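You operate a simulated robot arm through the tools that you are given. There is no shell and no other tool. Be economical: measure what you need, move in short steps, check, and stop when the job is done.

The job below is to be done with a simulated two-armed robot. You get a single attempt, and the scene is never put back.

JOB
Shut the analyser down and put its pump fuse in the white tray.
Fine: pump off, power off, then twist the black fuse cap out; shut both doors.
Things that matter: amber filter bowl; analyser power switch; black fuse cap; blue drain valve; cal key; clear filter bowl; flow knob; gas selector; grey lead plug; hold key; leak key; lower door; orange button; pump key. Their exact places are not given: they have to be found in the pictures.

Only the result counts: the job must be done as asked and must still hold three seconds after the hand-in. Knocking over, shifting, dropping, spilling or breaking anything else fails it. Lids that push on must go on centred and level and be pressed home; caps that screw on are set level and turned clockwise until they are tight.

ROBOT AND FRAMES
Two 7-joint arms with two-finger parallel grippers on one trunk, on a base that drives. Base frame: it is fixed to the floor where the robot stands at the start and does not move with it; the origin is under the middle of the robot, x ahead of it, y to its left, z up; the surface under the hand at the start is at about z = 854. Units: mm, degrees, N and s.
The left shoulder is at the start at [50, 165, 1205], the right one opposite. With the tool pointing down near the work surface each hand reaches from about 180 to 680 mm from the robot's upright axis, wherever it stands, measured 20 degrees to its own side. Places, roughly: analyser power switch [700, -100, 900]; black fuse cap (6x3x5 cm) [700, -400, 500]; blue drain valve [700, -300, 500]; cal key [700, -300, 1200]; flow knob [700, -500, 900]; gas selector [700, -300, 900]; grey lead plug (2x2x6 cm) [700, -500, 700]; hold key [700, -300, 1200]; leak key [700, -200, 1200]; lower door [500, 300, 600]; orange button [800, -500, 500]; pump key [700, -100, 1200]; span knob [700, -400, 900]; tray [800, -500, 1100]; upper door [500, -300, 800]; white lead plug (2x2x6 cm) [700, -400, 700]. Payload 3.91 kg a hand.
The TCP of each hand is the grasp point between the finger pads, 30 mm short of the fingertips. In the tool frame z runs along the fingers and y along their closing line. The gripper opens to 110 mm. The fingers are 20 mm wide and 10 mm thick; the gripper's body (48 by 112 mm) begins 55 mm behind the TCP.
Orientation is that of the tool frame in the base frame, as a unit quaternion [w, x, y, z]. With the fingers straight down and closing along the base's y, the tool's x points along the base's -x, its y along +y and its z along -z.

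CONTROLS
- The arms move only by the tool servo_tool. It takes "left_rows", "right_rows" or both (then of equal length, played together; a hand with none holds still); each is a list of rows, each a list of 7 numbers: the shift along the tool's x, y, z in mm, then the turn, a rotation vector about the tool's x, y, z in degrees, then the gripper command, from -1 (shut) to 1 (fully open), values between in proportion. In form: [[x, y, z, rx, ry, rz, hand], ...]. A call has 1 to 8 rows; each row is the pose to reach, as a shift and turn from the pose commanded when the call began, along the tool's axes at that moment. A row lasts 0.2 s, in which the tool goes at most 50 mm and 8.6 degrees; a call with a longer step from one row to the next is refused whole, and so is a gripper value outside its range. A pose out of reach is approached as far as the arm can. The call stops where the force on the tool passes 90 N (or 10 N more than at its start, if that is more) or the arm is blocked; 0.2 s more then pass. Each finger travels about 45 mm/s and halts on what it meets, pressing with about 31 N; the grip force reading is that of the motor and also rises with nothing between the fingers. The clock runs only during rows and for 0.2 s after the last one: add rows that repeat a pose to give the fingers time. The reply holds the time, the measured pose of the TCP, the force on the tool along the base axes, the opening and the grip force, in the units named above and with some noise, with the torque about the TCP (base axes, N m) and any sound that the robot's microphone picked up.
- Cameras (640 x 400 px; columns grow to the right, rows downward): "scene" is now at [102.8, -19.1, 1356.6]; the picture's right is [-0.33, -0.94, 0.00], its down [-0.76, 0.26, -0.59] and it looks along [0.56, -0.19, -0.80] (base axes); focal length 214 px, centre (320, 200). "left" rides on the left gripper at [72, -17, -103] in its tool frame; the picture's right is [0.23, 0.97, 0.00], its down [-0.76, 0.18, -0.62] and it looks along [-0.61, 0.14, 0.78] (tool axes); focal length 222 px, centre (320, 200). "right" rides on the right gripper at [72, 17, -103] in its tool frame; the picture's right is [-0.23, 0.97, 0.00], its down [-0.76, -0.18, -0.62] and it looks along [-0.61, -0.14, 0.78] (tool axes); focal length 222 px, centre (320, 200).
- snapshot(camera): a new picture of that camera. No time passes.
- slide_trunk(by): slides the trunk up (or, below 0, down) by that many mm; the arms and the scene camera ride with it, the base frame stays. It gives what a move gives, with no picture.
- drive_base(legs): drives the robot by 1 to 6 legs, each [ahead, left, turn to the left] in mm, mm and degrees, along the robot's own axes; the way and the turn of a leg run together, so that a leg with both is an arc; at most 1500 mm and 180 degrees a leg. The arms and the cameras ride along, it lands a little off, and it stops where it bumps. It gives what a move gives.
- aim_head(pan, tilt): turns the head with the scene camera to pan (to the left, within 80 degrees either way) and tilt (down, from -29 to 69), counted from straight ahead of the robot. It gives what a move gives.
- measure_at(camera, pixels): for up to 12 pixels [column, row] of the newest picture of that camera ("zoom" is the newest enlarged one), the place [x, y, z] in the base frame of the surface seen there, good to about 3 mm, but the place of the scene camera against the robot may be out by one fixed shift of up to 12 mm in any direction. No time passes.
- zoom(camera, box): a new picture of the part [left, top, right, bottom] of that camera's present view, enlarged. No time passes.
- job_done(): hands the job in; it is judged then, once.

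Go step by step. Measure first, check grasps and placings, and put right what went wrong. The budget is 80 turns and 62 pictures, counting those below and the enlarged ones. Unless the task says otherwise, let go and move clear before handing in, and close with one line.

The tools are called after "Request:" as name(argument=value, ...) on one line, values as JSON. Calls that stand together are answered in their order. servo_tool: Moves the arms, as the interface text tells. Its arguments: {"type":"object","properties":{"left_rows":{"type":"array","items":{"type":"array","items":{"type":"number"}}},"right_rows":{"type":"array","items":{"type":"array","items":{"type":"number"}}}},"required":[]} The other tools are called the same way: slide_trunk (by) slides the trunk up or down; drive_base (legs) drives the base; aim_head (pan, tilt) turns the head that bears the scene camera; snapshot (camera) takes a picture; measure_at (camera, pixels) gives the place of the surface under pixels of a picture; zoom (camera, box) takes an enlarged picture of a part of a camera's view; job_done () hands the job in.

At the start:

```text
time: 0.0
left_tool_pos: [452.0, -11.5, 999.7]
left_orientation: [0.001, 0.0, 1.0, 0.0]
left_ft_force: [-0.5, -0.4, 0.7]
left_moment: [-0.01, -0.02, -0.01]
left_grip_width: 110.0
left_gripper_force: 0.0
right_tool_pos: [392.6, -405.9, 1000.6]
right_orientation: [0.0, 0.0, 1.0, 0.0]
right_ft_force: [0.9, 0.0, 0.0]
right_moment: [-0.01, -0.01, 0.01]
right_grip_width: 110.3
right_gripper_force: 0.1
trunk travel left (down, up): [-425.0, 78.0]
robot x, y, heading: [-1.5, 2.3, -0.2]
head pan, tilt: [-19.1, 53.6]
```

scene: 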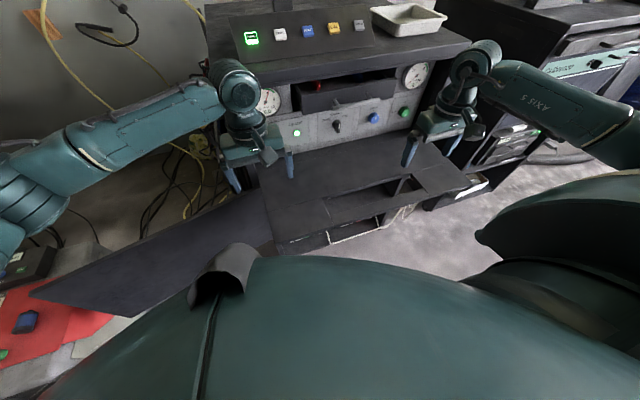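
right: 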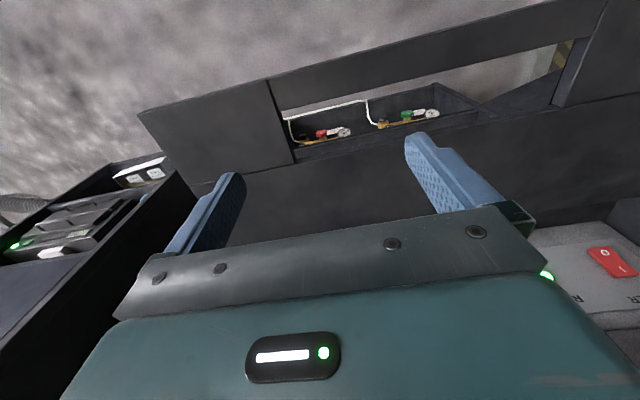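
left: 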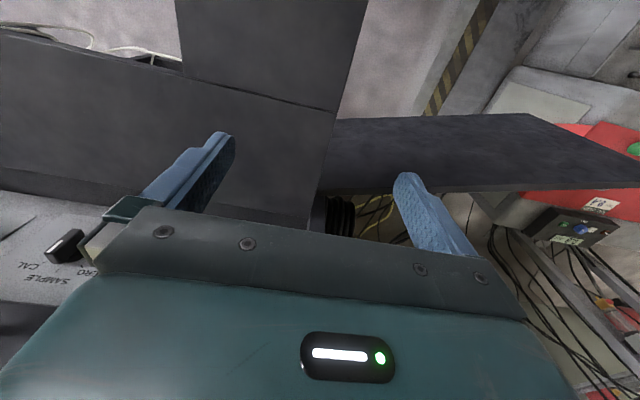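

The scene picture shows the analyser ahead with an upper flap folded down (around 360,200) and the lower door swung open to the left (150,250). I'll look closer at the panels.

Request:
zoom(camera="scene", box=[200, 0, 480, 175])

Request:
measure_at(camera="scene", pixels=[[251, 38], [280, 34], [307, 31], [334, 28], [359, 25], [405, 18], [296, 132], [337, 127], [374, 118], [404, 112], [465, 187], [275, 252]])

```text
2.29 times, centred on (340, 88) of scene
```

zoom: 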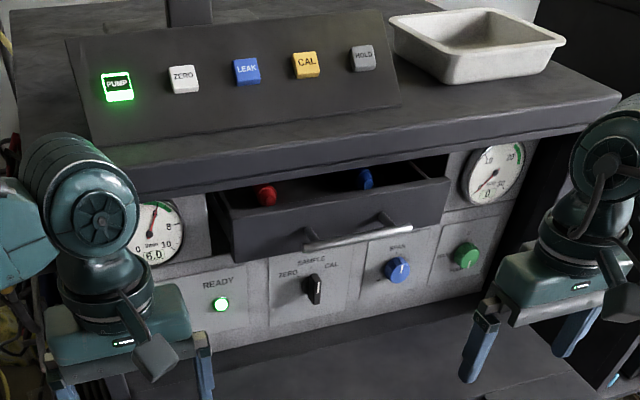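

```text
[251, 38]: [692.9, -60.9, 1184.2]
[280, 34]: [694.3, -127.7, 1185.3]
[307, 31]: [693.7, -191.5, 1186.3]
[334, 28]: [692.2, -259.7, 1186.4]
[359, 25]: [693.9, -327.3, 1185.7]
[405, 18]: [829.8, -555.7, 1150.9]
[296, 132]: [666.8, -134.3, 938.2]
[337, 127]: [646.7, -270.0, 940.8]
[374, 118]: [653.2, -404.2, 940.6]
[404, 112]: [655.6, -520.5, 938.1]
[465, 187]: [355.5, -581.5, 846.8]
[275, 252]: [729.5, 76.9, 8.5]
```

The pump key is lit green at (251,38); the tray is at about (800,-550,1150). A red rocker shows in the right camera at (612,262); I'll measure it and look at the other items there.

Request:
measure_at(camera="right", pixels=[[605, 254], [618, 268], [545, 275], [330, 133], [400, 118], [140, 172], [560, 60], [200, 130], [280, 100], [590, 30]])

Request:
zoom(camera="scene", box=[180, 120, 500, 320])

Request:
zoom(camera="right", box=[120, 0, 640, 320])

```text
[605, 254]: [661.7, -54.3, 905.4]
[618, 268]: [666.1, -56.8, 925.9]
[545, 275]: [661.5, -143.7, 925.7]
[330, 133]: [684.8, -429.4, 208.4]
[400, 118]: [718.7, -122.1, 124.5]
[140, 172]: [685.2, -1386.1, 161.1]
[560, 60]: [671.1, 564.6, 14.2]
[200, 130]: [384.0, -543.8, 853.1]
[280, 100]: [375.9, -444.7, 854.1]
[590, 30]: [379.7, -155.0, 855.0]
```

```text
2.00 times, centred on (340, 220) of scene
```

zoom: 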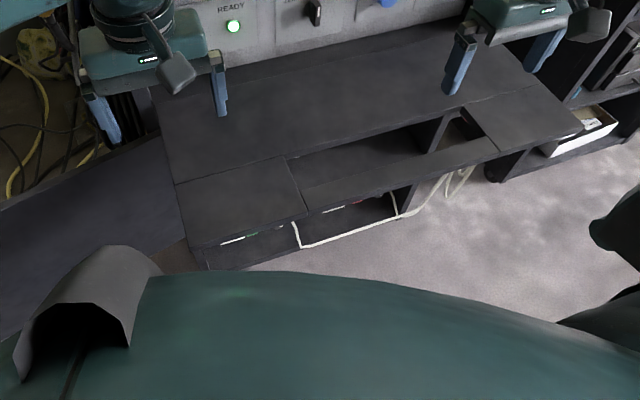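

```text
1.23 times, centred on (380, 160) of right
```

zoom: 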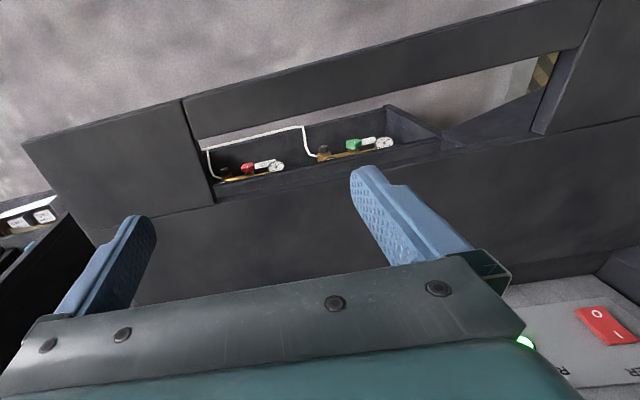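

The power rocker is at about (664,-55,915), top half marked O, bottom I. I'll measure the console slope, the flap geometry and the drawer.

Request:
measure_at(camera="scene", pixels=[[255, 55], [250, 25], [300, 45], [296, 22], [340, 15], [340, 100], [345, 85], [305, 85], [390, 80], [300, 70], [440, 45], [400, 28]])

Request:
measure_at(camera="zoom", pixels=[[150, 105], [540, 60], [200, 200], [225, 195], [110, 225], [30, 150], [620, 230]])

Request:
zoom(camera="scene", box=[230, 0, 310, 50])

```text
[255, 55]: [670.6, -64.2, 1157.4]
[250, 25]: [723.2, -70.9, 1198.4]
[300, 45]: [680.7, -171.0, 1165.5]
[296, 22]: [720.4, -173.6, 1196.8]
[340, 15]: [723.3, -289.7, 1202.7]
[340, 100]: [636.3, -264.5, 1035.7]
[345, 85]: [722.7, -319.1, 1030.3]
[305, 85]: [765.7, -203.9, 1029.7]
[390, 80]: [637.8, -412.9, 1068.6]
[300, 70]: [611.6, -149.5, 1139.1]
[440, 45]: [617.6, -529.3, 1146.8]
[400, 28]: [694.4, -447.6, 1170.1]
```

```text
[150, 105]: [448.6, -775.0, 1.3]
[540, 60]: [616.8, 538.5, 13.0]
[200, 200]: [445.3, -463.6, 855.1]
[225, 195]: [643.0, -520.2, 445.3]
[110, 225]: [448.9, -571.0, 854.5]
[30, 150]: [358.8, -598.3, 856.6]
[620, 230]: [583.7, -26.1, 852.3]
```

```text
8.00 times, centred on (270, 25) of scene
```

zoom: 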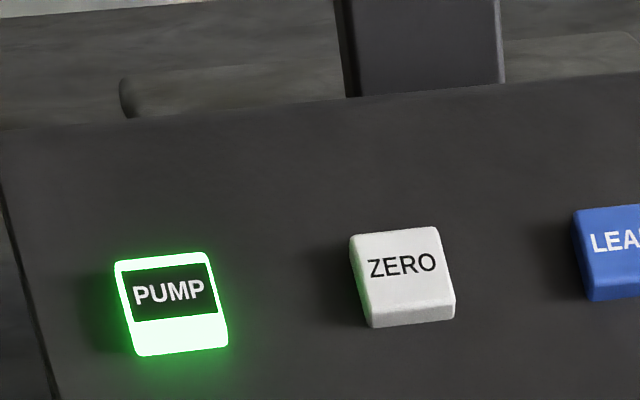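

The console slopes about 38° and the pump key is at (693,-61,1184), so I press along (0.62,0,-0.78) with the left hand shut. I raise it first, tilting.

Request:
servo_tool(left_rows=[[0, 0, -40, 0, -5, 0, -1], [0, -8, -80, 0, -10, 0, -1], [0, -16, -120, 0, -15, 0, -1], [0, -24, -160, 0, -20, 0, -1], [0, -32, -200, 0, -25, 0, -1], [0, -40, -235, 0, -30, 0, -1], [0, -50, -260, 0, -35, 0, -1], [0, -50, -270, 0, -38, 0, -1]])

Request:
snapshot(camera="left")

Request:
snapshot(camera="scene")

```text
time: 1.8
left_tool_pos: [453.8, -62.7, 1270.8]
left_orientation: [0.326, -0.001, 0.945, 0.0]
left_ft_force: [0.1, -0.4, 0.3]
left_moment: [0.01, 0.0, 0.0]
left_grip_width: 0.0
left_gripper_force: 31.3
right_tool_pos: [393.2, -406.8, 1000.1]
right_orientation: [0.0, -0.001, 1.0, 0.0]
right_ft_force: [0.0, -0.4, 0.1]
right_moment: [-0.03, 0.01, -0.03]
right_grip_width: 109.9
right_gripper_force: 0.1
trunk travel left (down, up): [-425.0, 78.0]
robot x, y, heading: [-0.2, -2.6, -0.1]
head pan, tilt: [-19.1, 53.6]
```

```text
54 pictures are left
```

left: 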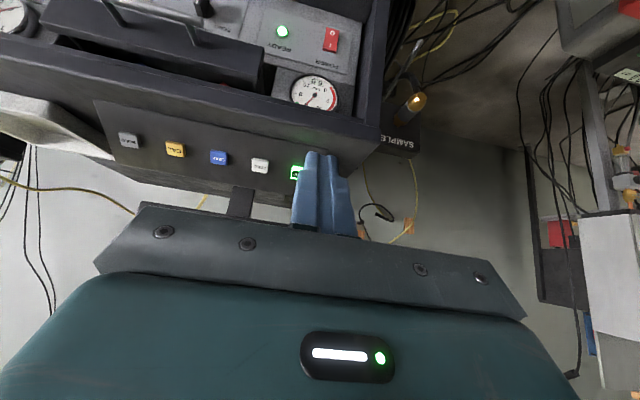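

```text
53 pictures are left
```

scene: 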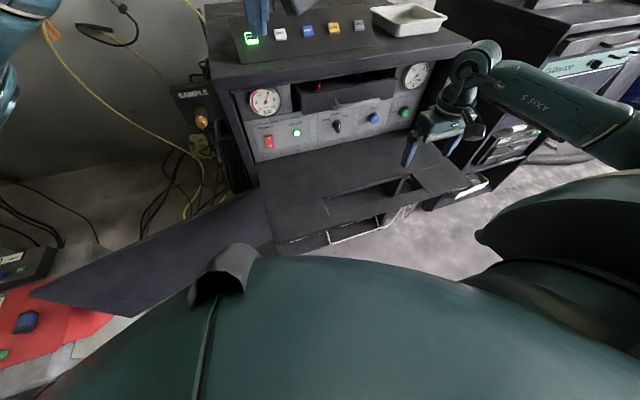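

The left camera now sees the keys (pump at about (296,172), zero 260,165, leak 219,157) and the power rocker (331,40). I'll measure them with this camera to get rid of the scene camera's shift.

Request:
measure_at(camera="left", pixels=[[295, 173], [260, 165], [219, 157], [175, 149], [128, 140], [331, 35], [331, 45], [283, 31]])

Request:
measure_at(camera="scene", pixels=[[251, 38], [280, 34], [269, 138], [269, 146], [296, 132], [307, 31]])

```text
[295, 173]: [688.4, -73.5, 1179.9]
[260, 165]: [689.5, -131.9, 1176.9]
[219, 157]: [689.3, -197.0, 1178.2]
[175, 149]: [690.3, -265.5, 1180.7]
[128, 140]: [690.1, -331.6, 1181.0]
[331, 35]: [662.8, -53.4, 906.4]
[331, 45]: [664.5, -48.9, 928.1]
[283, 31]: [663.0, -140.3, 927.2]
```

```text
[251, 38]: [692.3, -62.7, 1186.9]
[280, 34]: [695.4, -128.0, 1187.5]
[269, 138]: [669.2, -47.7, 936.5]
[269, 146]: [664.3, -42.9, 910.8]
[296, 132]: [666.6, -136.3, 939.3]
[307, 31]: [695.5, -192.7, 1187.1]
```

Scene camera bias is about (+4,+4,+9). Pump key centre about (689,-66,1178). I move to 25 mm short of it.

Request:
servo_tool(left_rows=[[-32, -1, 40, 0, 0, 0, -1], [-64, -1, 80, 0, 0, 0, -1], [-96, -2, 120, 0, 0, 0, -1], [-128, -3, 150, 0, 0, 0, -1], [-128, -3, 163, 0, 0, 0, -1], [-128, -3, 163, 0, 0, 0, -1]])

Request:
snapshot(camera="left")

Request:
zoom(camera="scene", box=[220, 0, 300, 50])

```text
refused: row 1 steps farther than a row can; nothing moved
```

```text
52 pictures are left
```

left: 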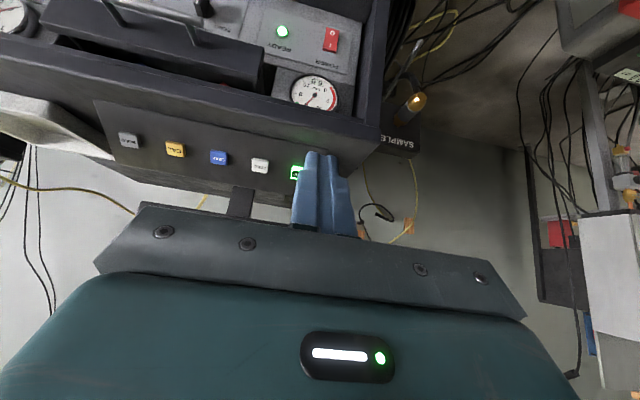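

```text
8.00 times, centred on (260, 25) of scene
```

zoom: 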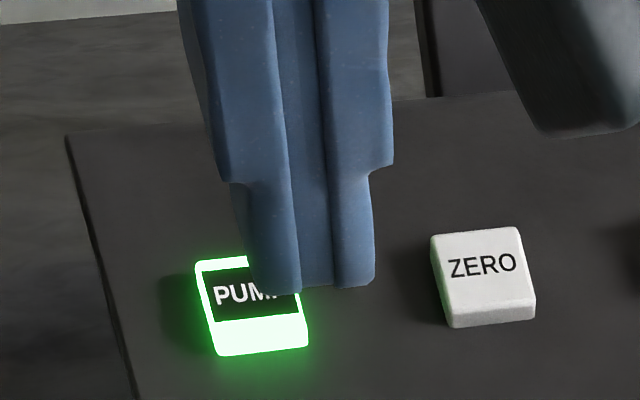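

The row step was too long, so nothing moved; I resend with smaller steps.

Request:
servo_tool(left_rows=[[-24, -1, 32, 0, 0, 0, -1], [-50, -1, 64, 0, 0, 0, -1], [-76, -2, 96, 0, 0, 0, -1], [-102, -3, 128, 0, 0, 0, -1], [-128, -3, 155, 0, 0, 0, -1], [-128, -3, 163, 0, 0, 0, -1], [-128, -3, 163, 0, 0, 0, -1]])

Request:
snapshot(camera="left")

Request:
zoom(camera="scene", box=[220, 0, 300, 50])

```text
time: 3.4
left_tool_pos: [653.8, -64.6, 1218.8]
left_orientation: [0.326, 0.0, 0.945, 0.0]
left_ft_force: [-1.1, 0.1, -0.3]
left_moment: [0.01, 0.0, 0.0]
left_grip_width: 0.1
left_gripper_force: 31.0
right_tool_pos: [393.6, -407.2, 999.9]
right_orientation: [0.0, -0.001, 1.0, 0.0]
right_ft_force: [0.4, -0.1, -0.6]
right_moment: [0.02, -0.01, 0.01]
right_grip_width: 110.3
right_gripper_force: 0.1
trunk travel left (down, up): [-425.0, 78.0]
robot x, y, heading: [0.5, -0.6, 0.2]
head pan, tilt: [-19.1, 53.6]
```

```text
50 pictures are left
```

left: 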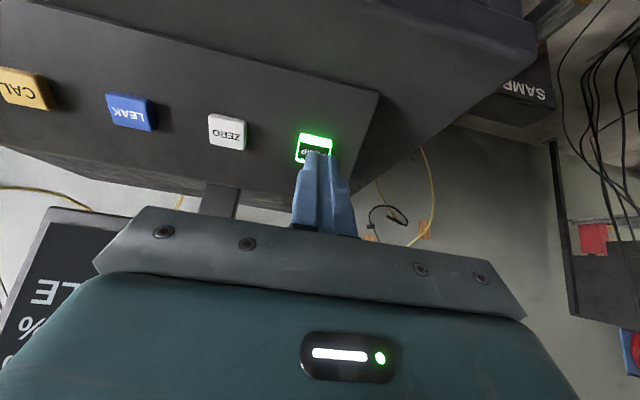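

```text
8.00 times, centred on (260, 25) of scene
```

zoom: 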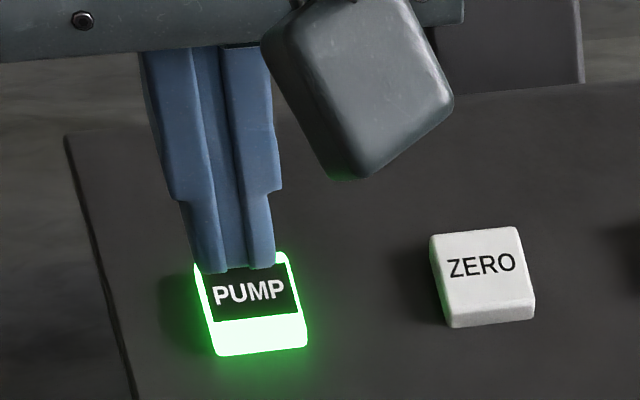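

The shut fingertips are lined up with the pump key. Pressing along the tool axis and backing off.

Request:
servo_tool(left_rows=[[0, 0, 12, 0, 0, 0, -1], [0, 0, 22, 0, 0, 0, -1], [0, 0, 27, 0, 0, 0, -1], [0, 0, 30, 0, 0, 0, -1], [0, 0, 30, 0, 0, 0, -1]])

Request:
zoom(camera="scene", box=[220, 0, 300, 50])

```text
time: 4.6
left_tool_pos: [669.4, -64.3, 1197.2]
left_orientation: [0.327, 0.0, 0.945, 0.0]
left_ft_force: [-1.3, 0.6, 4.0]
left_moment: [-0.01, -0.05, -0.02]
left_grip_width: 0.1
left_gripper_force: 30.6
right_tool_pos: [392.0, -405.9, 1000.4]
right_orientation: [0.001, 0.0, 1.0, 0.0]
right_ft_force: [-0.9, 0.2, 0.2]
right_moment: [-0.03, -0.02, -0.02]
right_grip_width: 110.6
right_gripper_force: 0.1
trunk travel left (down, up): [-425.0, 78.0]
robot x, y, heading: [-1.4, 2.6, -0.0]
head pan, tilt: [-19.1, 53.6]
heard: click
```

```text
8.00 times, centred on (260, 25) of scene
```

zoom: 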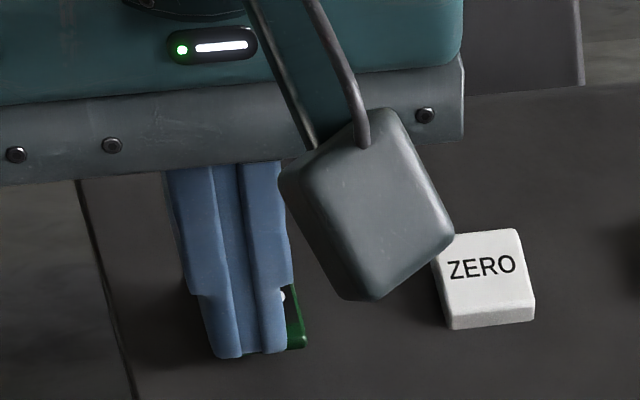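

A click, and the key's green light went out. I back off.

Request:
servo_tool(left_rows=[[0, 0, -30, 0, 0, 0, -1], [10, 0, -70, 0, 0, 0, -1], [35, 0, -105, 0, 0, 0, -1], [62, 0, -138, 0, 0, 0, -1], [92, 0, -165, 0, 0, 0, -1], [125, 0, -191, 0, 0, 0, -1]])

Request:
zoom(camera="scene", box=[220, 0, 460, 150])

```text
time: 6.0
left_tool_pos: [455.9, -63.6, 1273.1]
left_orientation: [0.326, -0.001, 0.945, 0.001]
left_ft_force: [0.9, 0.4, 0.3]
left_moment: [-0.02, -0.03, -0.02]
left_grip_width: 0.0
left_gripper_force: 30.6
right_tool_pos: [392.3, -406.4, 1000.5]
right_orientation: [0.0, 0.0, 1.0, 0.0]
right_ft_force: [0.0, 0.9, 0.4]
right_moment: [0.01, 0.02, 0.0]
right_grip_width: 110.1
right_gripper_force: 0.0
trunk travel left (down, up): [-425.0, 78.0]
robot x, y, heading: [4.4, 0.6, -0.1]
head pan, tilt: [-19.1, 53.6]
```

```text
2.67 times, centred on (340, 75) of scene
```

zoom: 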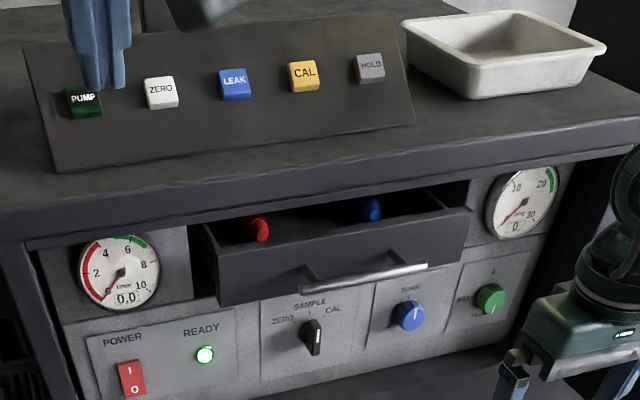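

Flow reads 0.0 and the pump key is dark. Now the rocker: I on top, O at the bottom (O about (660,-47,902)). I lower the left hand in front of it with a 50° tilt so its camera clears the flap.

Request:
servo_tool(left_rows=[[25, 2, 37, 0, -1.5, 0, -1], [51, 4, 75, 0, -3, 0, -1], [76, 6, 112, 0, -4.5, 0, -1], [102, 8, 150, 0, -6, 0, -1], [127, 11, 187, 0, -8, 0, -1], [153, 13, 225, 0, -9, 0, -1], [178, 15, 262, 0, -10.5, 0, -1], [203, 17, 299, 0, -12, 0, -1]])

Request:
snapshot(camera="left")

```text
time: 7.8
left_tool_pos: [476.7, -46.0, 905.8]
left_orientation: [0.423, 0.001, 0.906, -0.001]
left_ft_force: [0.0, -0.3, 0.6]
left_moment: [0.0, 0.0, 0.0]
left_grip_width: 0.0
left_gripper_force: 31.0
right_tool_pos: [394.1, -406.1, 1000.2]
right_orientation: [0.0, 0.0, 1.0, 0.0]
right_ft_force: [0.1, 1.3, -0.3]
right_moment: [0.0, 0.04, 0.0]
right_grip_width: 109.8
right_gripper_force: 0.1
trunk travel left (down, up): [-425.0, 78.0]
robot x, y, heading: [0.7, -1.6, 0.1]
head pan, tilt: [-19.1, 53.6]
```

```text
46 pictures are left
```

left: 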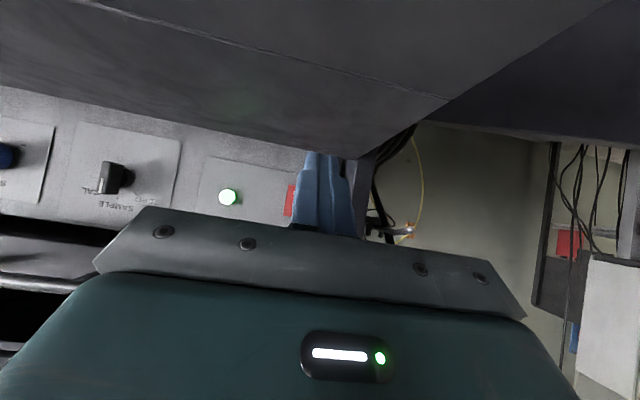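

Rocker seen just beside the fingers at (288,200). I advance to about 25 mm from it.

Request:
servo_tool(left_rows=[[-22, -1, 24, 0, 0, 0, -1], [-44, -2, 48, 0, 0, 0, -1], [-66, -3, 71, 0, 0, 0, -1], [-87, -4, 94, 0, 0, 0, -1], [-87, -4, 94, 0, 0, 0, -1]])

Request:
snapshot(camera="left")

Request:
zoom(camera="scene", box=[220, 100, 316, 160])

```text
time: 9.0
left_tool_pos: [608.2, -51.5, 916.4]
left_orientation: [0.423, 0.001, 0.906, -0.001]
left_ft_force: [0.6, -0.3, 0.1]
left_moment: [0.04, -0.05, -0.04]
left_grip_width: 0.0
left_gripper_force: 31.4
right_tool_pos: [393.7, -406.1, 1000.3]
right_orientation: [0.0, -0.001, 1.0, 0.001]
right_ft_force: [1.0, 0.3, 0.0]
right_moment: [-0.04, 0.03, 0.04]
right_grip_width: 110.0
right_gripper_force: 0.1
trunk travel left (down, up): [-425.0, 78.0]
robot x, y, heading: [3.1, -2.2, -0.0]
head pan, tilt: [-19.1, 53.6]
```

```text
45 pictures are left
```

left: 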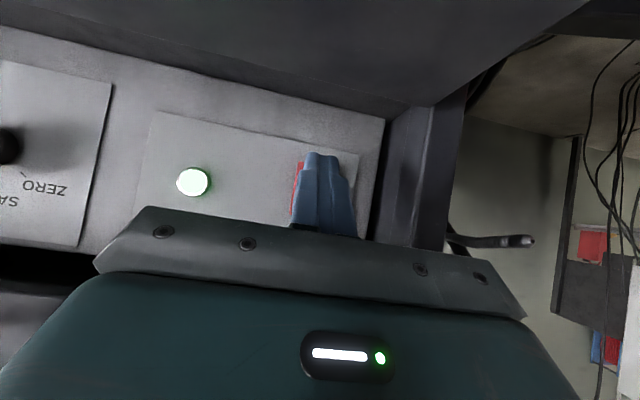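

```text
6.67 times, centred on (268, 130) of scene
```

zoom: 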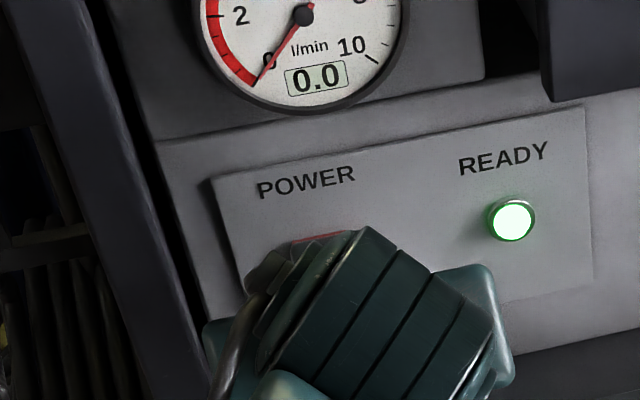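

Fingertip is in front of the rocker's lower half, contact expected at z about 902. Push forward along x.

Request:
servo_tool(left_rows=[[-6, -1, 11, 0, 0, 0, -1], [-11.6, -1, 21.6, 0, 0, 0, -1], [-14.2, -1, 24.6, 0, 0, 0, -1], [-16.8, -1, 27.7, 0, 0, 0, -1], [-16.8, -1, 27.7, 0, 0, 0, -1]])

Request:
zoom(camera="scene", box=[220, 100, 316, 160])

```text
time: 10.2
left_tool_pos: [636.0, -53.3, 911.0]
left_orientation: [0.422, -0.001, 0.907, 0.001]
left_ft_force: [-33.5, 4.1, 2.4]
left_moment: [0.09, 0.34, 0.1]
left_grip_width: 0.2
left_gripper_force: 31.4
right_tool_pos: [390.1, -405.8, 1001.5]
right_orientation: [0.002, 0.0, 1.0, 0.0]
right_ft_force: [0.1, -0.5, -0.3]
right_moment: [0.0, 0.03, 0.02]
right_grip_width: 109.6
right_gripper_force: 0.0
trunk travel left (down, up): [-425.0, 78.0]
robot x, y, heading: [0.7, 1.5, 0.1]
head pan, tilt: [-19.1, 53.6]
```

```text
6.67 times, centred on (268, 130) of scene
```

zoom: 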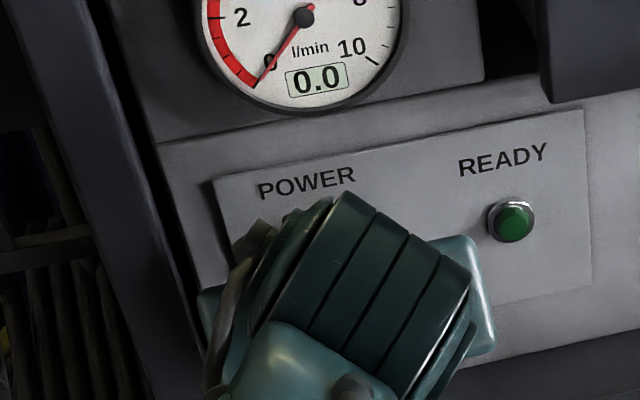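

READY lamp went dark, so the power is off. I withdraw the left hand and inspect the drawer and the flap.

Request:
servo_tool(left_rows=[[19, 0, -23, 0, 0, 0, -1], [30, 0, -60, 0, 0, 0, -1], [40, 0, -100, 0, 0, 0, -1], [45, 0, -140, 0, 0, 0, -1], [50, 0, -175, 0, 0, 0, -1], [50, 0, -200, 0, 0, 0, -1]], right_rows=[[0, 0, -20, 0, 0, 0, 1], [0, 0, -50, 0, 0, 0, 1], [0, 0, -90, 0, 0, 0, 1], [0, 0, -130, 0, 0, 0, 1], [0, 0, -170, 0, 0, 0, 1], [0, 0, -200, 0, 0, 0, 1]])

Request:
snapshot(camera="right")

Request:
snapshot(camera="scene")

```text
time: 11.3
left_tool_pos: [534.7, -30.5, 1044.3]
left_orientation: [0.506, 0.002, 0.862, 0.03]
left_ft_force: [0.3, 0.4, 0.3]
left_moment: [0.03, -0.02, 0.01]
left_grip_width: 0.1
left_gripper_force: 31.0
right_tool_pos: [390.4, -406.2, 1130.0]
right_orientation: [-0.018, -0.001, 1.0, 0.0]
right_ft_force: [0.1, -0.7, 0.0]
right_moment: [0.04, -0.01, 0.0]
right_grip_width: 109.9
right_gripper_force: 0.1
trunk travel left (down, up): [-425.0, 78.0]
robot x, y, heading: [-1.9, 3.5, -0.0]
head pan, tilt: [-19.1, 53.6]
stopped in row 5 (left hand): the arm was blocked; the commanded pose is now the measured one
```

```text
42 pictures are left
```

right: 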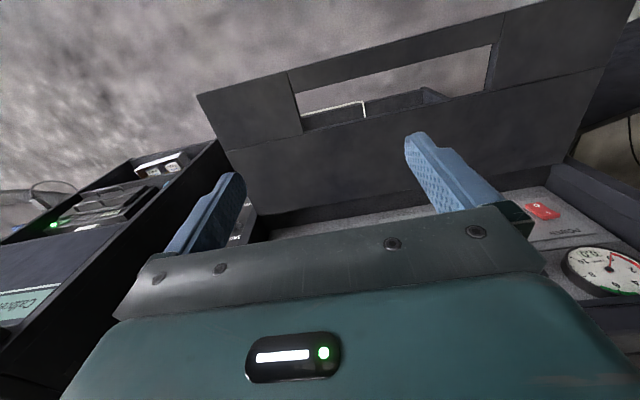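

```text
41 pictures are left
```

scene: 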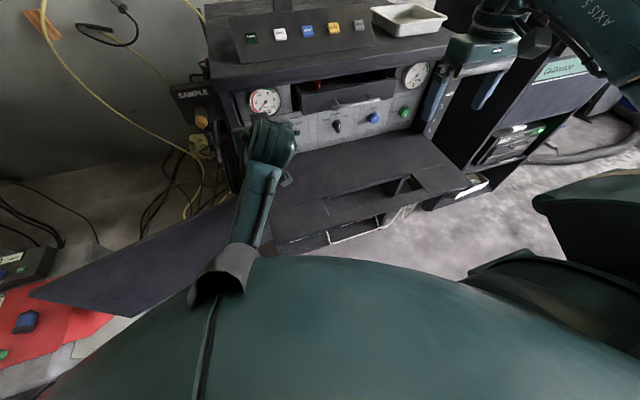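

The left arm got blocked by its own wrist (forces are zero; the tilt rose to 61°). I ease it back while tilting it down again.

Request:
servo_tool(left_rows=[[4, 4, -10, 0, 6, 0, -1], [8, 8, -20, 0, 13, 0, -1], [14, 12, -32, 0, 20, 0, -1], [22, 16, -44, 0, 28, 0, -1], [30, 20, -56, 0, 36, 0, -1], [38, 25, -68, 0, 44, 0, -1], [42, 30, -76, 0, 52, 0, -1], [42, 30, -76, 0, 58, 0, -1]])

Request:
measure_at(camera="right", pixels=[[300, 125], [290, 80], [492, 50], [485, 95], [205, 100], [225, 155], [545, 165], [330, 205], [505, 15], [300, 100]])

Request:
zoom(camera="scene", box=[220, 50, 476, 210])

```text
time: 13.1
left_tool_pos: [518.7, -0.8, 934.0]
left_orientation: [0.02, -0.015, 0.999, 0.033]
left_ft_force: [-0.7, 0.1, 0.1]
left_moment: [-0.02, 0.05, 0.02]
left_grip_width: 0.0
left_gripper_force: 30.8
left hand out of reach, approached as far as the arm can: row 5, 6, 7, 8
right_tool_pos: [390.6, -407.8, 1130.2]
right_orientation: [-0.018, -0.001, 1.0, 0.0]
right_ft_force: [-0.7, 0.5, 0.4]
right_moment: [-0.01, -0.02, 0.01]
right_grip_width: 109.9
right_gripper_force: 0.1
trunk travel left (down, up): [-425.0, 78.0]
robot x, y, heading: [1.2, 1.4, 0.1]
head pan, tilt: [-19.1, 53.6]
```

```text
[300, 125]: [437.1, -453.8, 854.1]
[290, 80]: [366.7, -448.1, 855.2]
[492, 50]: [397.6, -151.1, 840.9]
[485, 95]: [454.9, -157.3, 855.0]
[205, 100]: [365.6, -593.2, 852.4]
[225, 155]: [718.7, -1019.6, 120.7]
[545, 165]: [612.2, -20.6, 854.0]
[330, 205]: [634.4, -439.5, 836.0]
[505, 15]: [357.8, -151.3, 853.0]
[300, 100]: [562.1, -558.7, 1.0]
```

```text
2.50 times, centred on (348, 130) of scene
```

zoom: 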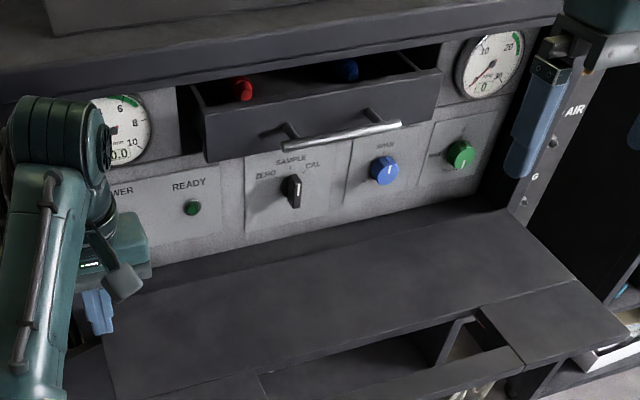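

The flap spans x 350–620 with a window (x≈385–445, y −453…−155), which would come level with the open drawer when shut. I measure the drawer and handle from the zoom.

Request:
measure_at(camera="zoom", pixels=[[215, 105], [430, 75], [215, 158], [430, 112], [345, 128], [290, 140], [395, 124], [120, 105], [465, 60], [200, 180], [300, 80], [470, 130]])

Request:
measure_at(camera="scene", pixels=[[300, 75], [400, 60], [320, 70], [262, 190], [262, 183], [280, 195]])

```text
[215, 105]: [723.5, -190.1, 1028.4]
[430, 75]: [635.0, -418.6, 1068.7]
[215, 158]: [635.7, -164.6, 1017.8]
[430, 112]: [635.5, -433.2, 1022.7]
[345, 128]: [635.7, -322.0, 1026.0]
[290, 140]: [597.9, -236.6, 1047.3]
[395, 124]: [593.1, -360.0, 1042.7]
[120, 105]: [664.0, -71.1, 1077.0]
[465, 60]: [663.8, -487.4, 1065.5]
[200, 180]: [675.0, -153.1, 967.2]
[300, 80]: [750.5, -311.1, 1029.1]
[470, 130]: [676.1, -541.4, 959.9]
```

```text
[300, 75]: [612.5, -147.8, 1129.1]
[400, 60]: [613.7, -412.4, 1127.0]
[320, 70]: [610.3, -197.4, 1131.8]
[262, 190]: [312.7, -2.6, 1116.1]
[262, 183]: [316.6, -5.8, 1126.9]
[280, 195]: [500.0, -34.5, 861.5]
```

Drawer front is at x≈632 with its handle at z≈1035, inside the flap's window when shut, so the drawer can stay. The left arm is lagging its command (awkward posture), so I lift it up clear first.

Request:
servo_tool(left_rows=[[0, 4, -30, 0, 0, 0, -1], [0, 8, -60, 0, 0, 0, -1], [0, 12, -90, 0, 0, 0, -1], [0, 18, -120, 0, 0, 0, -1], [0, 24, -150, 0, 0, 0, -1], [0, 30, -180, 0, 0, 0, -1], [0, 35, -210, 0, 0, 0, -1], [0, 40, -210, 0, 0, 0, -1]])

```text
time: 14.9
left_tool_pos: [508.3, 21.7, 1152.8]
left_orientation: [0.023, -0.012, 0.999, 0.028]
left_ft_force: [-0.9, 0.7, 0.7]
left_moment: [0.02, -0.02, -0.03]
left_grip_width: 0.0
left_gripper_force: 31.3
left hand out of reach, approached as far as the arm can: row 1
right_tool_pos: [390.5, -405.9, 1129.5]
right_orientation: [-0.018, -0.001, 1.0, 0.0]
right_ft_force: [0.2, -0.1, -0.6]
right_moment: [-0.02, 0.0, -0.01]
right_grip_width: 110.0
right_gripper_force: 0.0
trunk travel left (down, up): [-425.0, 78.0]
robot x, y, heading: [2.3, -1.1, -0.1]
head pan, tilt: [-19.1, 53.6]
```

It recovered. Now I back the base up 250 mm to get room in front of the flap.

Request:
drive_base(legs=[[-250, 0, 0]])

Request:
aim_head(pan=-22, tilt=35)

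Request:
snapshot(camera="scene")

```text
time: 16.8
left_tool_pos: [250.4, 18.5, 1153.5]
left_orientation: [0.024, -0.009, 0.999, 0.028]
left_ft_force: [-0.8, -0.6, -0.4]
left_moment: [-0.03, 0.01, -0.01]
left_grip_width: 0.1
left_gripper_force: 30.8
right_tool_pos: [129.8, -409.6, 1130.6]
right_orientation: [-0.017, 0.003, 1.0, 0.0]
right_ft_force: [-0.2, -0.8, -0.4]
right_moment: [-0.01, -0.01, 0.02]
right_grip_width: 110.1
right_gripper_force: 0.0
trunk travel left (down, up): [-425.0, 78.0]
robot x, y, heading: [-258.0, 1.3, -0.4]
head pan, tilt: [-19.1, 53.6]
```

```text
time: 17.6
left_tool_pos: [252.0, 18.0, 1153.5]
left_orientation: [0.024, -0.008, 0.999, 0.027]
left_ft_force: [-0.4, 0.3, -0.3]
left_moment: [-0.01, 0.02, -0.02]
left_grip_width: 0.0
left_gripper_force: 30.2
right_tool_pos: [131.3, -408.1, 1130.0]
right_orientation: [-0.018, 0.002, 1.0, 0.0]
right_ft_force: [0.5, -1.3, -1.3]
right_moment: [0.0, -0.01, 0.01]
right_grip_width: 110.2
right_gripper_force: 0.0
trunk travel left (down, up): [-425.0, 78.0]
robot x, y, heading: [-256.4, 2.4, -0.4]
head pan, tilt: [-22.0, 35.0]
```

```text
39 pictures are left
```

scene: 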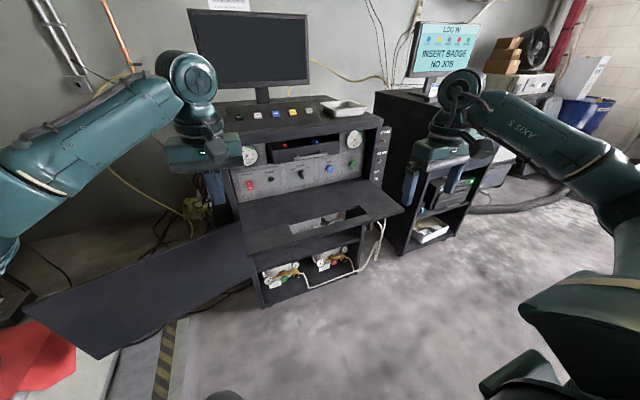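

A good overview now: flap, lower compartment and the white lead hanging out of it (300,285)-(380,230). I zoom in.

Request:
zoom(camera="scene", box=[230, 190, 422, 310])

Request:
measure_at(camera="zoom", pixels=[[60, 200], [120, 265], [160, 285], [330, 255], [350, 215], [110, 335], [420, 240], [470, 190], [530, 75], [60, 180], [255, 305], [450, 60]])

```text
3.33 times, centred on (326, 250) of scene
```

zoom: 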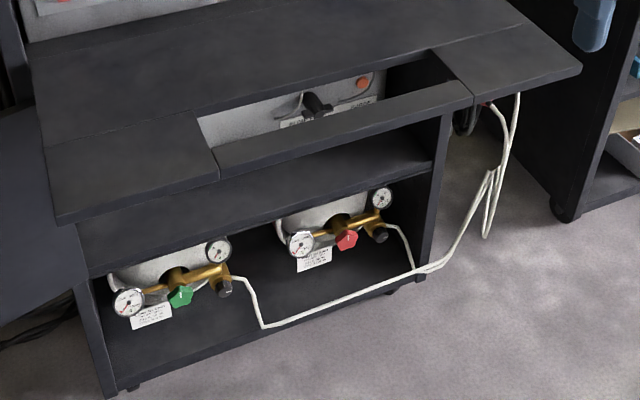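

```text
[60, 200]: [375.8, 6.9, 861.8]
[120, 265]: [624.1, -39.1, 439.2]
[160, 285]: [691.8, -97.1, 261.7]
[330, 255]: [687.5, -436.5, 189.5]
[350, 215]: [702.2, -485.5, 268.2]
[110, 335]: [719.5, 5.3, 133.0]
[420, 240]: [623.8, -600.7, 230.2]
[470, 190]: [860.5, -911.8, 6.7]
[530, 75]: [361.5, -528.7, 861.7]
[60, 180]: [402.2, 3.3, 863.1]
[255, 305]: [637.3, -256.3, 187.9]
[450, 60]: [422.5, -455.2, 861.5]
```

The fuse cap (black knob) and orange button show through the window at zoom (315,105),(362,83), in the middle compartment. First I close the flap by pushing from underneath with the right hand, shut and pointing forward at y≈-490.

Request:
servo_tool(right_rows=[[-8, -10, 15, 0, -8.5, 0, -1], [-16, -20, 30, 0, -17, 0, -1], [-25, -30, 48, 0, -25.5, 0, -1], [-34, -41, 66, 0, -34, 0, -1], [-43, -51, 82, 0, -42.5, 0, -1], [-52, -62, 98, 0, -51, 0, -1], [-60, -72, 114, 0, -59.5, 0, -1], [-69, -82, 130, 0, -68, 0, -1]])

Request:
measure_at(camera="scene", pixels=[[246, 256], [254, 260], [100, 350], [30, 305], [235, 225], [110, 310], [220, 280]])

```text
time: 19.4
left_tool_pos: [249.8, 16.8, 1153.7]
left_orientation: [0.023, -0.008, 0.999, 0.028]
left_ft_force: [-0.6, 0.7, -0.6]
left_moment: [0.02, 0.0, -0.05]
left_grip_width: 0.0
left_gripper_force: 31.2
right_tool_pos: [186.1, -496.3, 1007.5]
right_orientation: [0.524, 0.005, 0.852, -0.008]
right_ft_force: [2.0, -0.1, 5.5]
right_moment: [0.02, 0.42, 0.0]
right_grip_width: 0.0
right_gripper_force: 31.1
right hand out of reach, approached as far as the arm can: row 8
trunk travel left (down, up): [-425.0, 78.0]
robot x, y, heading: [-257.9, -0.5, -0.4]
head pan, tilt: [-22.0, 35.0]
```

```text
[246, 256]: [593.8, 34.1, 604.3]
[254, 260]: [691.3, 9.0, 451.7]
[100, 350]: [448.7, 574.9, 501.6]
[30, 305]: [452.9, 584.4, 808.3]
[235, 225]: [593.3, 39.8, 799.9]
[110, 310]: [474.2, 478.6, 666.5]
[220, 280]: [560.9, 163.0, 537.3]
```

The lower door hinges at (594,30) and its free edge is at (449,575), z 460–820. I carry the right hand down and forward towards the flap's underside.

Request:
servo_tool(right_rows=[[16, 1, 24, 0, 0, 0, -1], [32, 2, 49, 0, -3, 0, -1], [48, 3, 74, 0, -6, 0, -1], [64, 4, 98, 0, -9, 0, -1], [80, 5, 123, 0, -13, 0, -1], [93, 5, 148, 0, -17, 0, -1], [93, 5, 148, 0, -22, 0, -1], [93, 5, 148, 0, -27, 0, -1]])

Request:
snapshot(camera="scene")

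```text
time: 21.2
left_tool_pos: [251.1, 18.6, 1153.6]
left_orientation: [0.023, -0.008, 0.999, 0.026]
left_ft_force: [-0.3, -0.3, 0.5]
left_moment: [-0.02, -0.01, -0.02]
left_grip_width: 0.0
left_gripper_force: 31.5
right_tool_pos: [161.9, -527.8, 1013.5]
right_orientation: [0.699, 0.003, 0.715, -0.009]
right_ft_force: [0.3, 0.8, -0.8]
right_moment: [-0.02, 0.02, 0.0]
right_grip_width: 0.2
right_gripper_force: 30.9
right hand out of reach, approached as far as the arm can: row 2, 3, 4, 5, 6, 7, 8
trunk travel left (down, up): [-425.0, 78.0]
robot x, y, heading: [-255.4, 0.3, -0.1]
head pan, tilt: [-22.0, 35.0]
```

```text
37 pictures are left
```

scene: 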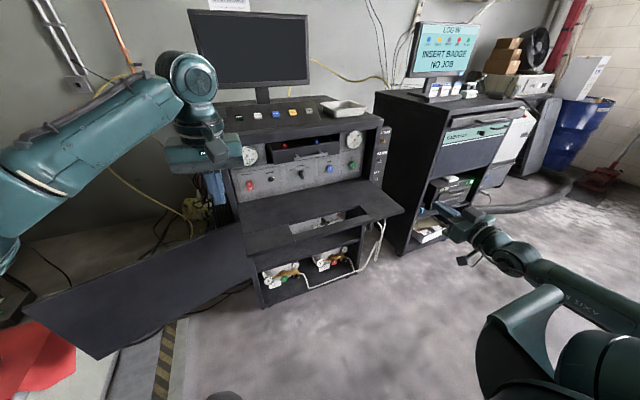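

The right hand now points forward at (162,-528,1013) but can't lower further at that pose. I'll lower the trunk instead by 205 and drive ahead to slip the fingers under the flap.

Request:
slide_trunk(by=-205)

Request:
drive_base(legs=[[150, 0, 0]])

Request:
snapshot(camera="scene")

Request:
snapshot(camera="right")

```text
time: 23.4
left_tool_pos: [252.3, 18.3, 947.7]
left_orientation: [0.023, -0.008, 0.999, 0.027]
left_ft_force: [0.6, 0.8, 0.3]
left_moment: [0.06, -0.01, -0.02]
left_grip_width: 0.0
left_gripper_force: 30.9
right_tool_pos: [161.4, -527.7, 808.5]
right_orientation: [0.699, 0.004, 0.715, -0.01]
right_ft_force: [0.8, -0.6, 1.4]
right_moment: [0.04, -0.03, -0.01]
right_grip_width: 0.1
right_gripper_force: 31.6
trunk travel left (down, up): [-220.0, 283.0]
robot x, y, heading: [-259.8, -0.2, -0.4]
head pan, tilt: [-22.0, 35.0]
```

```text
time: 24.8
left_tool_pos: [400.0, 19.2, 947.0]
left_orientation: [0.023, -0.011, 0.999, 0.027]
left_ft_force: [-0.2, -0.1, 0.9]
left_moment: [0.02, -0.01, 0.02]
left_grip_width: 0.1
left_gripper_force: 31.0
right_tool_pos: [311.8, -527.0, 807.0]
right_orientation: [0.699, 0.003, 0.715, -0.009]
right_ft_force: [-0.5, -0.2, -0.6]
right_moment: [-0.04, 0.02, -0.01]
right_grip_width: 0.0
right_gripper_force: 31.0
trunk travel left (down, up): [-220.0, 283.0]
robot x, y, heading: [-109.6, 1.1, -0.4]
head pan, tilt: [-22.0, 35.0]
```

```text
36 pictures are left
```

scene: 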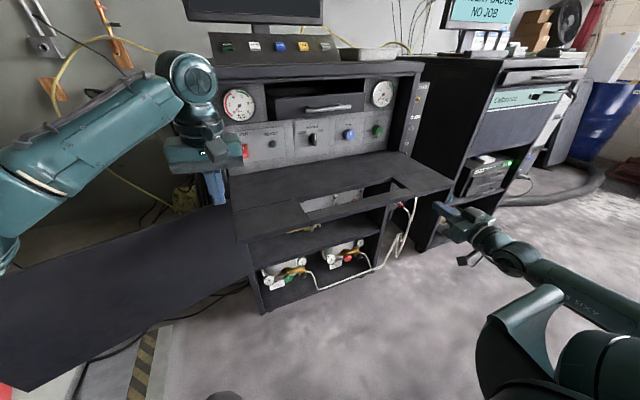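

```text
35 pictures are left
```

right: 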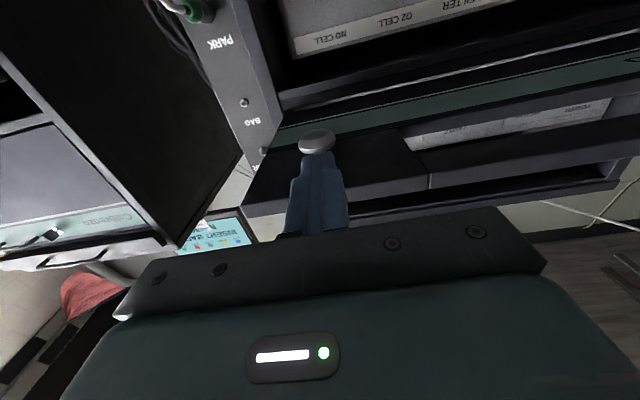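

A round knob is on the flap's underside at right-camera (317,140). The left hand (400,19,947) would be in the flap's way, so I move it left/back, and measure the knob.

Request:
servo_tool(left_rows=[[10, 25, -10, 0, 0, 0, -1], [20, 50, -20, 0, 0, 0, -1], [30, 75, -30, 0, 0, 0, -1], [40, 100, -40, 0, 0, 0, -1], [50, 125, -50, 0, 0, 0, -1], [60, 150, -60, 0, 0, 0, -1]])

Request:
zoom(camera="right", box=[220, 60, 460, 210])

Request:
measure_at(camera="right", pixels=[[317, 140], [317, 133], [360, 150], [255, 205], [410, 190], [400, 135], [345, 150], [300, 140]])

```text
time: 26.2
left_tool_pos: [332.1, 163.4, 1015.0]
left_orientation: [0.023, -0.009, 0.999, 0.027]
left_ft_force: [0.9, 0.3, 0.0]
left_moment: [-0.02, 0.02, -0.01]
left_grip_width: 0.0
left_gripper_force: 31.0
right_tool_pos: [311.8, -527.1, 808.9]
right_orientation: [0.699, 0.002, 0.715, -0.008]
right_ft_force: [0.8, -0.3, 0.5]
right_moment: [0.0, 0.0, -0.01]
right_grip_width: 0.1
right_gripper_force: 30.9
trunk travel left (down, up): [-220.0, 283.0]
robot x, y, heading: [-108.8, -0.2, -0.2]
head pan, tilt: [-22.0, 35.0]
```

```text
2.67 times, centred on (340, 135) of right
```

zoom: 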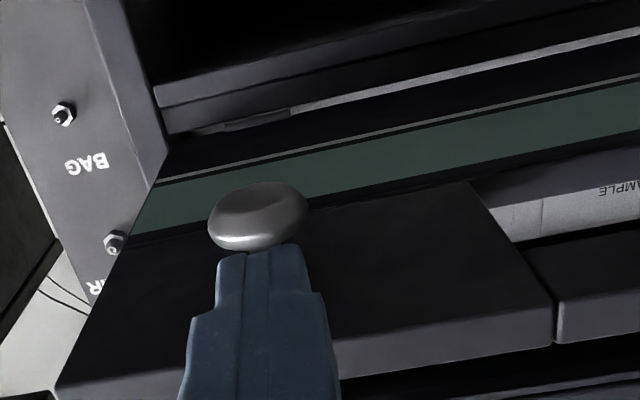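

```text
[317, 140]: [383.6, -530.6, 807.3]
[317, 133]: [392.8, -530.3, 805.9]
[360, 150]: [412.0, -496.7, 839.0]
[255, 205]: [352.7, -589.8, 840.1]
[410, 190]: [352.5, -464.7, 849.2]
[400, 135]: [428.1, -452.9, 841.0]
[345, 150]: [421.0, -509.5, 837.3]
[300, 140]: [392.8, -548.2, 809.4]
```

The knob is at (395,-530), so I'll push at y≈-482 between it and the window. I shift sideways, then slide the fingers under the flap edge.

Request:
servo_tool(right_rows=[[0, 23, 0, 0, 0, 0, -1], [0, 45, 0, 0, 0, 0, -1], [0, 45, 28, 0, 0, 0, -1], [0, 45, 55, 0, 0, 0, -1], [-10, 45, 55, 0, 0, 0, -1], [-22, 45, 55, 0, 0, 0, -1], [-40, 45, 57, 0, 0, 0, -1], [-60, 45, 59, 0, 0, 0, -1]])

Request:
snapshot(camera="right")

```text
time: 27.4
left_tool_pos: [330.1, 162.5, 1015.7]
left_orientation: [0.025, -0.008, 0.999, 0.026]
left_ft_force: [-0.3, -1.1, -0.4]
left_moment: [0.04, 0.01, 0.0]
left_grip_width: 0.0
left_gripper_force: 30.8
right_tool_pos: [321.8, -495.8, 838.3]
right_orientation: [0.698, 0.003, 0.716, -0.005]
right_ft_force: [-39.3, 12.0, 0.0]
right_moment: [-0.26, -0.24, 0.53]
right_grip_width: 0.0
right_gripper_force: 31.4
right hand out of reach, approached as far as the arm can: row 1, 2, 3, 4, 5, 6
trunk travel left (down, up): [-220.0, 283.0]
robot x, y, heading: [-111.4, 1.4, -0.8]
head pan, tilt: [-22.0, 35.0]
stopped in row 6 (right hand): the force on the tool passed its limit at 102 N (the readings are from after the stop); the commanded pose is now the measured one
```

```text
33 pictures are left
```

right: 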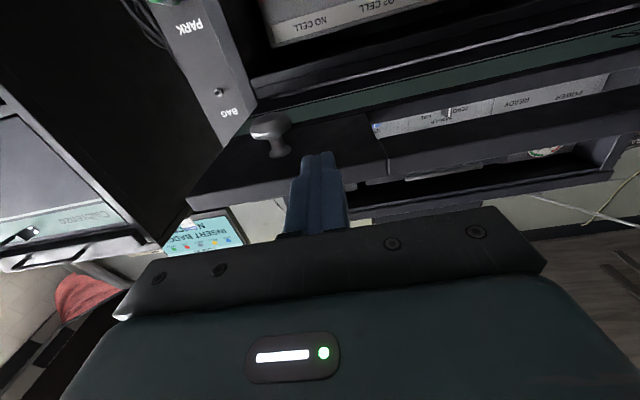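

The hand hit the flap's front edge because the arm is at its limit with the hand so close to the body. I unload, back the base up and stretch the arm out more.

Request:
servo_tool(right_rows=[[0, 0, -15, 0, 0, 0, -1]])

Request:
drive_base(legs=[[-190, 0, 0]])

Request:
servo_tool(right_rows=[[0, 0, 30, 0, 0, 0, -1], [0, 0, 60, 0, 0, 0, -1], [4, 3, 95, 0, 0, 0, -1], [10, 6, 130, 0, 0, 0, -1], [20, 9, 145, 0, 0, 0, -1], [28, 10, 150, 0, 0, 0, -1]])

```text
time: 27.9
left_tool_pos: [332.2, 163.4, 1015.2]
left_orientation: [0.024, -0.009, 0.999, 0.027]
left_ft_force: [0.3, 0.2, -0.2]
left_moment: [0.01, -0.01, 0.01]
left_grip_width: 0.1
left_gripper_force: 31.1
right_tool_pos: [311.4, -497.4, 840.3]
right_orientation: [0.698, 0.002, 0.716, -0.006]
right_ft_force: [0.6, -0.3, 0.6]
right_moment: [-0.01, -0.04, 0.0]
right_grip_width: 0.0
right_gripper_force: 31.7
trunk travel left (down, up): [-220.0, 283.0]
robot x, y, heading: [-110.5, -0.1, -0.1]
head pan, tilt: [-22.0, 35.0]
```

```text
time: 29.4
left_tool_pos: [143.8, 163.8, 1014.6]
left_orientation: [0.024, -0.008, 0.999, 0.027]
left_ft_force: [0.1, 0.0, -0.3]
left_moment: [0.0, -0.02, 0.05]
left_grip_width: 0.0
left_gripper_force: 31.2
right_tool_pos: [121.4, -495.2, 840.1]
right_orientation: [0.699, 0.003, 0.715, -0.005]
right_ft_force: [0.0, 0.6, -0.4]
right_moment: [0.0, -0.02, -0.01]
right_grip_width: 0.1
right_gripper_force: 30.8
trunk travel left (down, up): [-220.0, 283.0]
robot x, y, heading: [-298.4, 0.2, -0.4]
head pan, tilt: [-22.0, 35.0]
```

```text
time: 30.8
left_tool_pos: [143.5, 163.0, 1014.9]
left_orientation: [0.024, -0.008, 0.999, 0.028]
left_ft_force: [-0.7, 0.2, -0.6]
left_moment: [0.02, -0.01, 0.02]
left_grip_width: 0.0
left_gripper_force: 30.9
right_tool_pos: [172.1, -514.2, 878.3]
right_orientation: [0.698, 0.002, 0.716, -0.004]
right_ft_force: [0.1, 0.5, -0.2]
right_moment: [-0.05, 0.0, 0.02]
right_grip_width: 0.0
right_gripper_force: 30.7
right hand out of reach, approached as far as the arm can: row 1, 2, 3, 4, 5, 6
trunk travel left (down, up): [-220.0, 283.0]
robot x, y, heading: [-299.4, -2.3, -0.2]
head pan, tilt: [-22.0, 35.0]
```

The arm can't point forward that far below the shoulder. I lower the trunk further so the hand works nearer shoulder height.

Request:
slide_trunk(by=-190)

Request:
servo_tool(right_rows=[[-20, 0, 0, 0, 0, 0, -1], [-40, 5, 15, 0, 0, 0, -1], [-60, 10, 30, 0, 0, 0, -1], [-80, 15, 50, 0, 0, 0, -1], [-100, 20, 70, 0, 0, 0, -1], [-115, 25, 90, 0, 0, 0, -1], [-122, 30, 100, 0, 0, 0, -1]])

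Request:
snapshot(camera="scene")

```text
time: 32.9
left_tool_pos: [142.6, 163.0, 824.8]
left_orientation: [0.023, -0.009, 0.999, 0.027]
left_ft_force: [0.4, 0.4, 0.6]
left_moment: [-0.01, -0.01, 0.04]
left_grip_width: 0.0
left_gripper_force: 30.6
right_tool_pos: [173.3, -515.8, 687.8]
right_orientation: [0.698, 0.001, 0.716, -0.004]
right_ft_force: [-0.4, -0.4, 0.1]
right_moment: [0.01, -0.01, -0.03]
right_grip_width: 0.0
right_gripper_force: 30.7
trunk travel left (down, up): [-30.0, 473.0]
robot x, y, heading: [-299.3, 1.4, -0.4]
head pan, tilt: [-22.0, 35.0]
```

```text
time: 34.5
left_tool_pos: [143.4, 163.9, 824.0]
left_orientation: [0.024, -0.008, 0.999, 0.026]
left_ft_force: [0.6, -0.6, -0.6]
left_moment: [-0.01, 0.02, 0.02]
left_grip_width: 0.1
left_gripper_force: 31.5
right_tool_pos: [259.0, -495.2, 817.6]
right_orientation: [0.696, -0.013, 0.717, -0.023]
right_ft_force: [0.4, 0.0, -2.4]
right_moment: [-0.02, -0.22, 0.04]
right_grip_width: 0.0
right_gripper_force: 31.1
right hand out of reach, approached as far as the arm can: row 5, 6, 7
trunk travel left (down, up): [-30.0, 473.0]
robot x, y, heading: [-299.8, 4.9, -0.7]
head pan, tilt: [-22.0, 35.0]
```

```text
32 pictures are left
```

scene: 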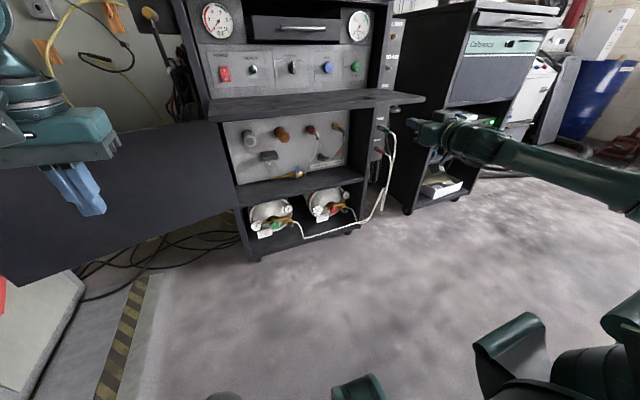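

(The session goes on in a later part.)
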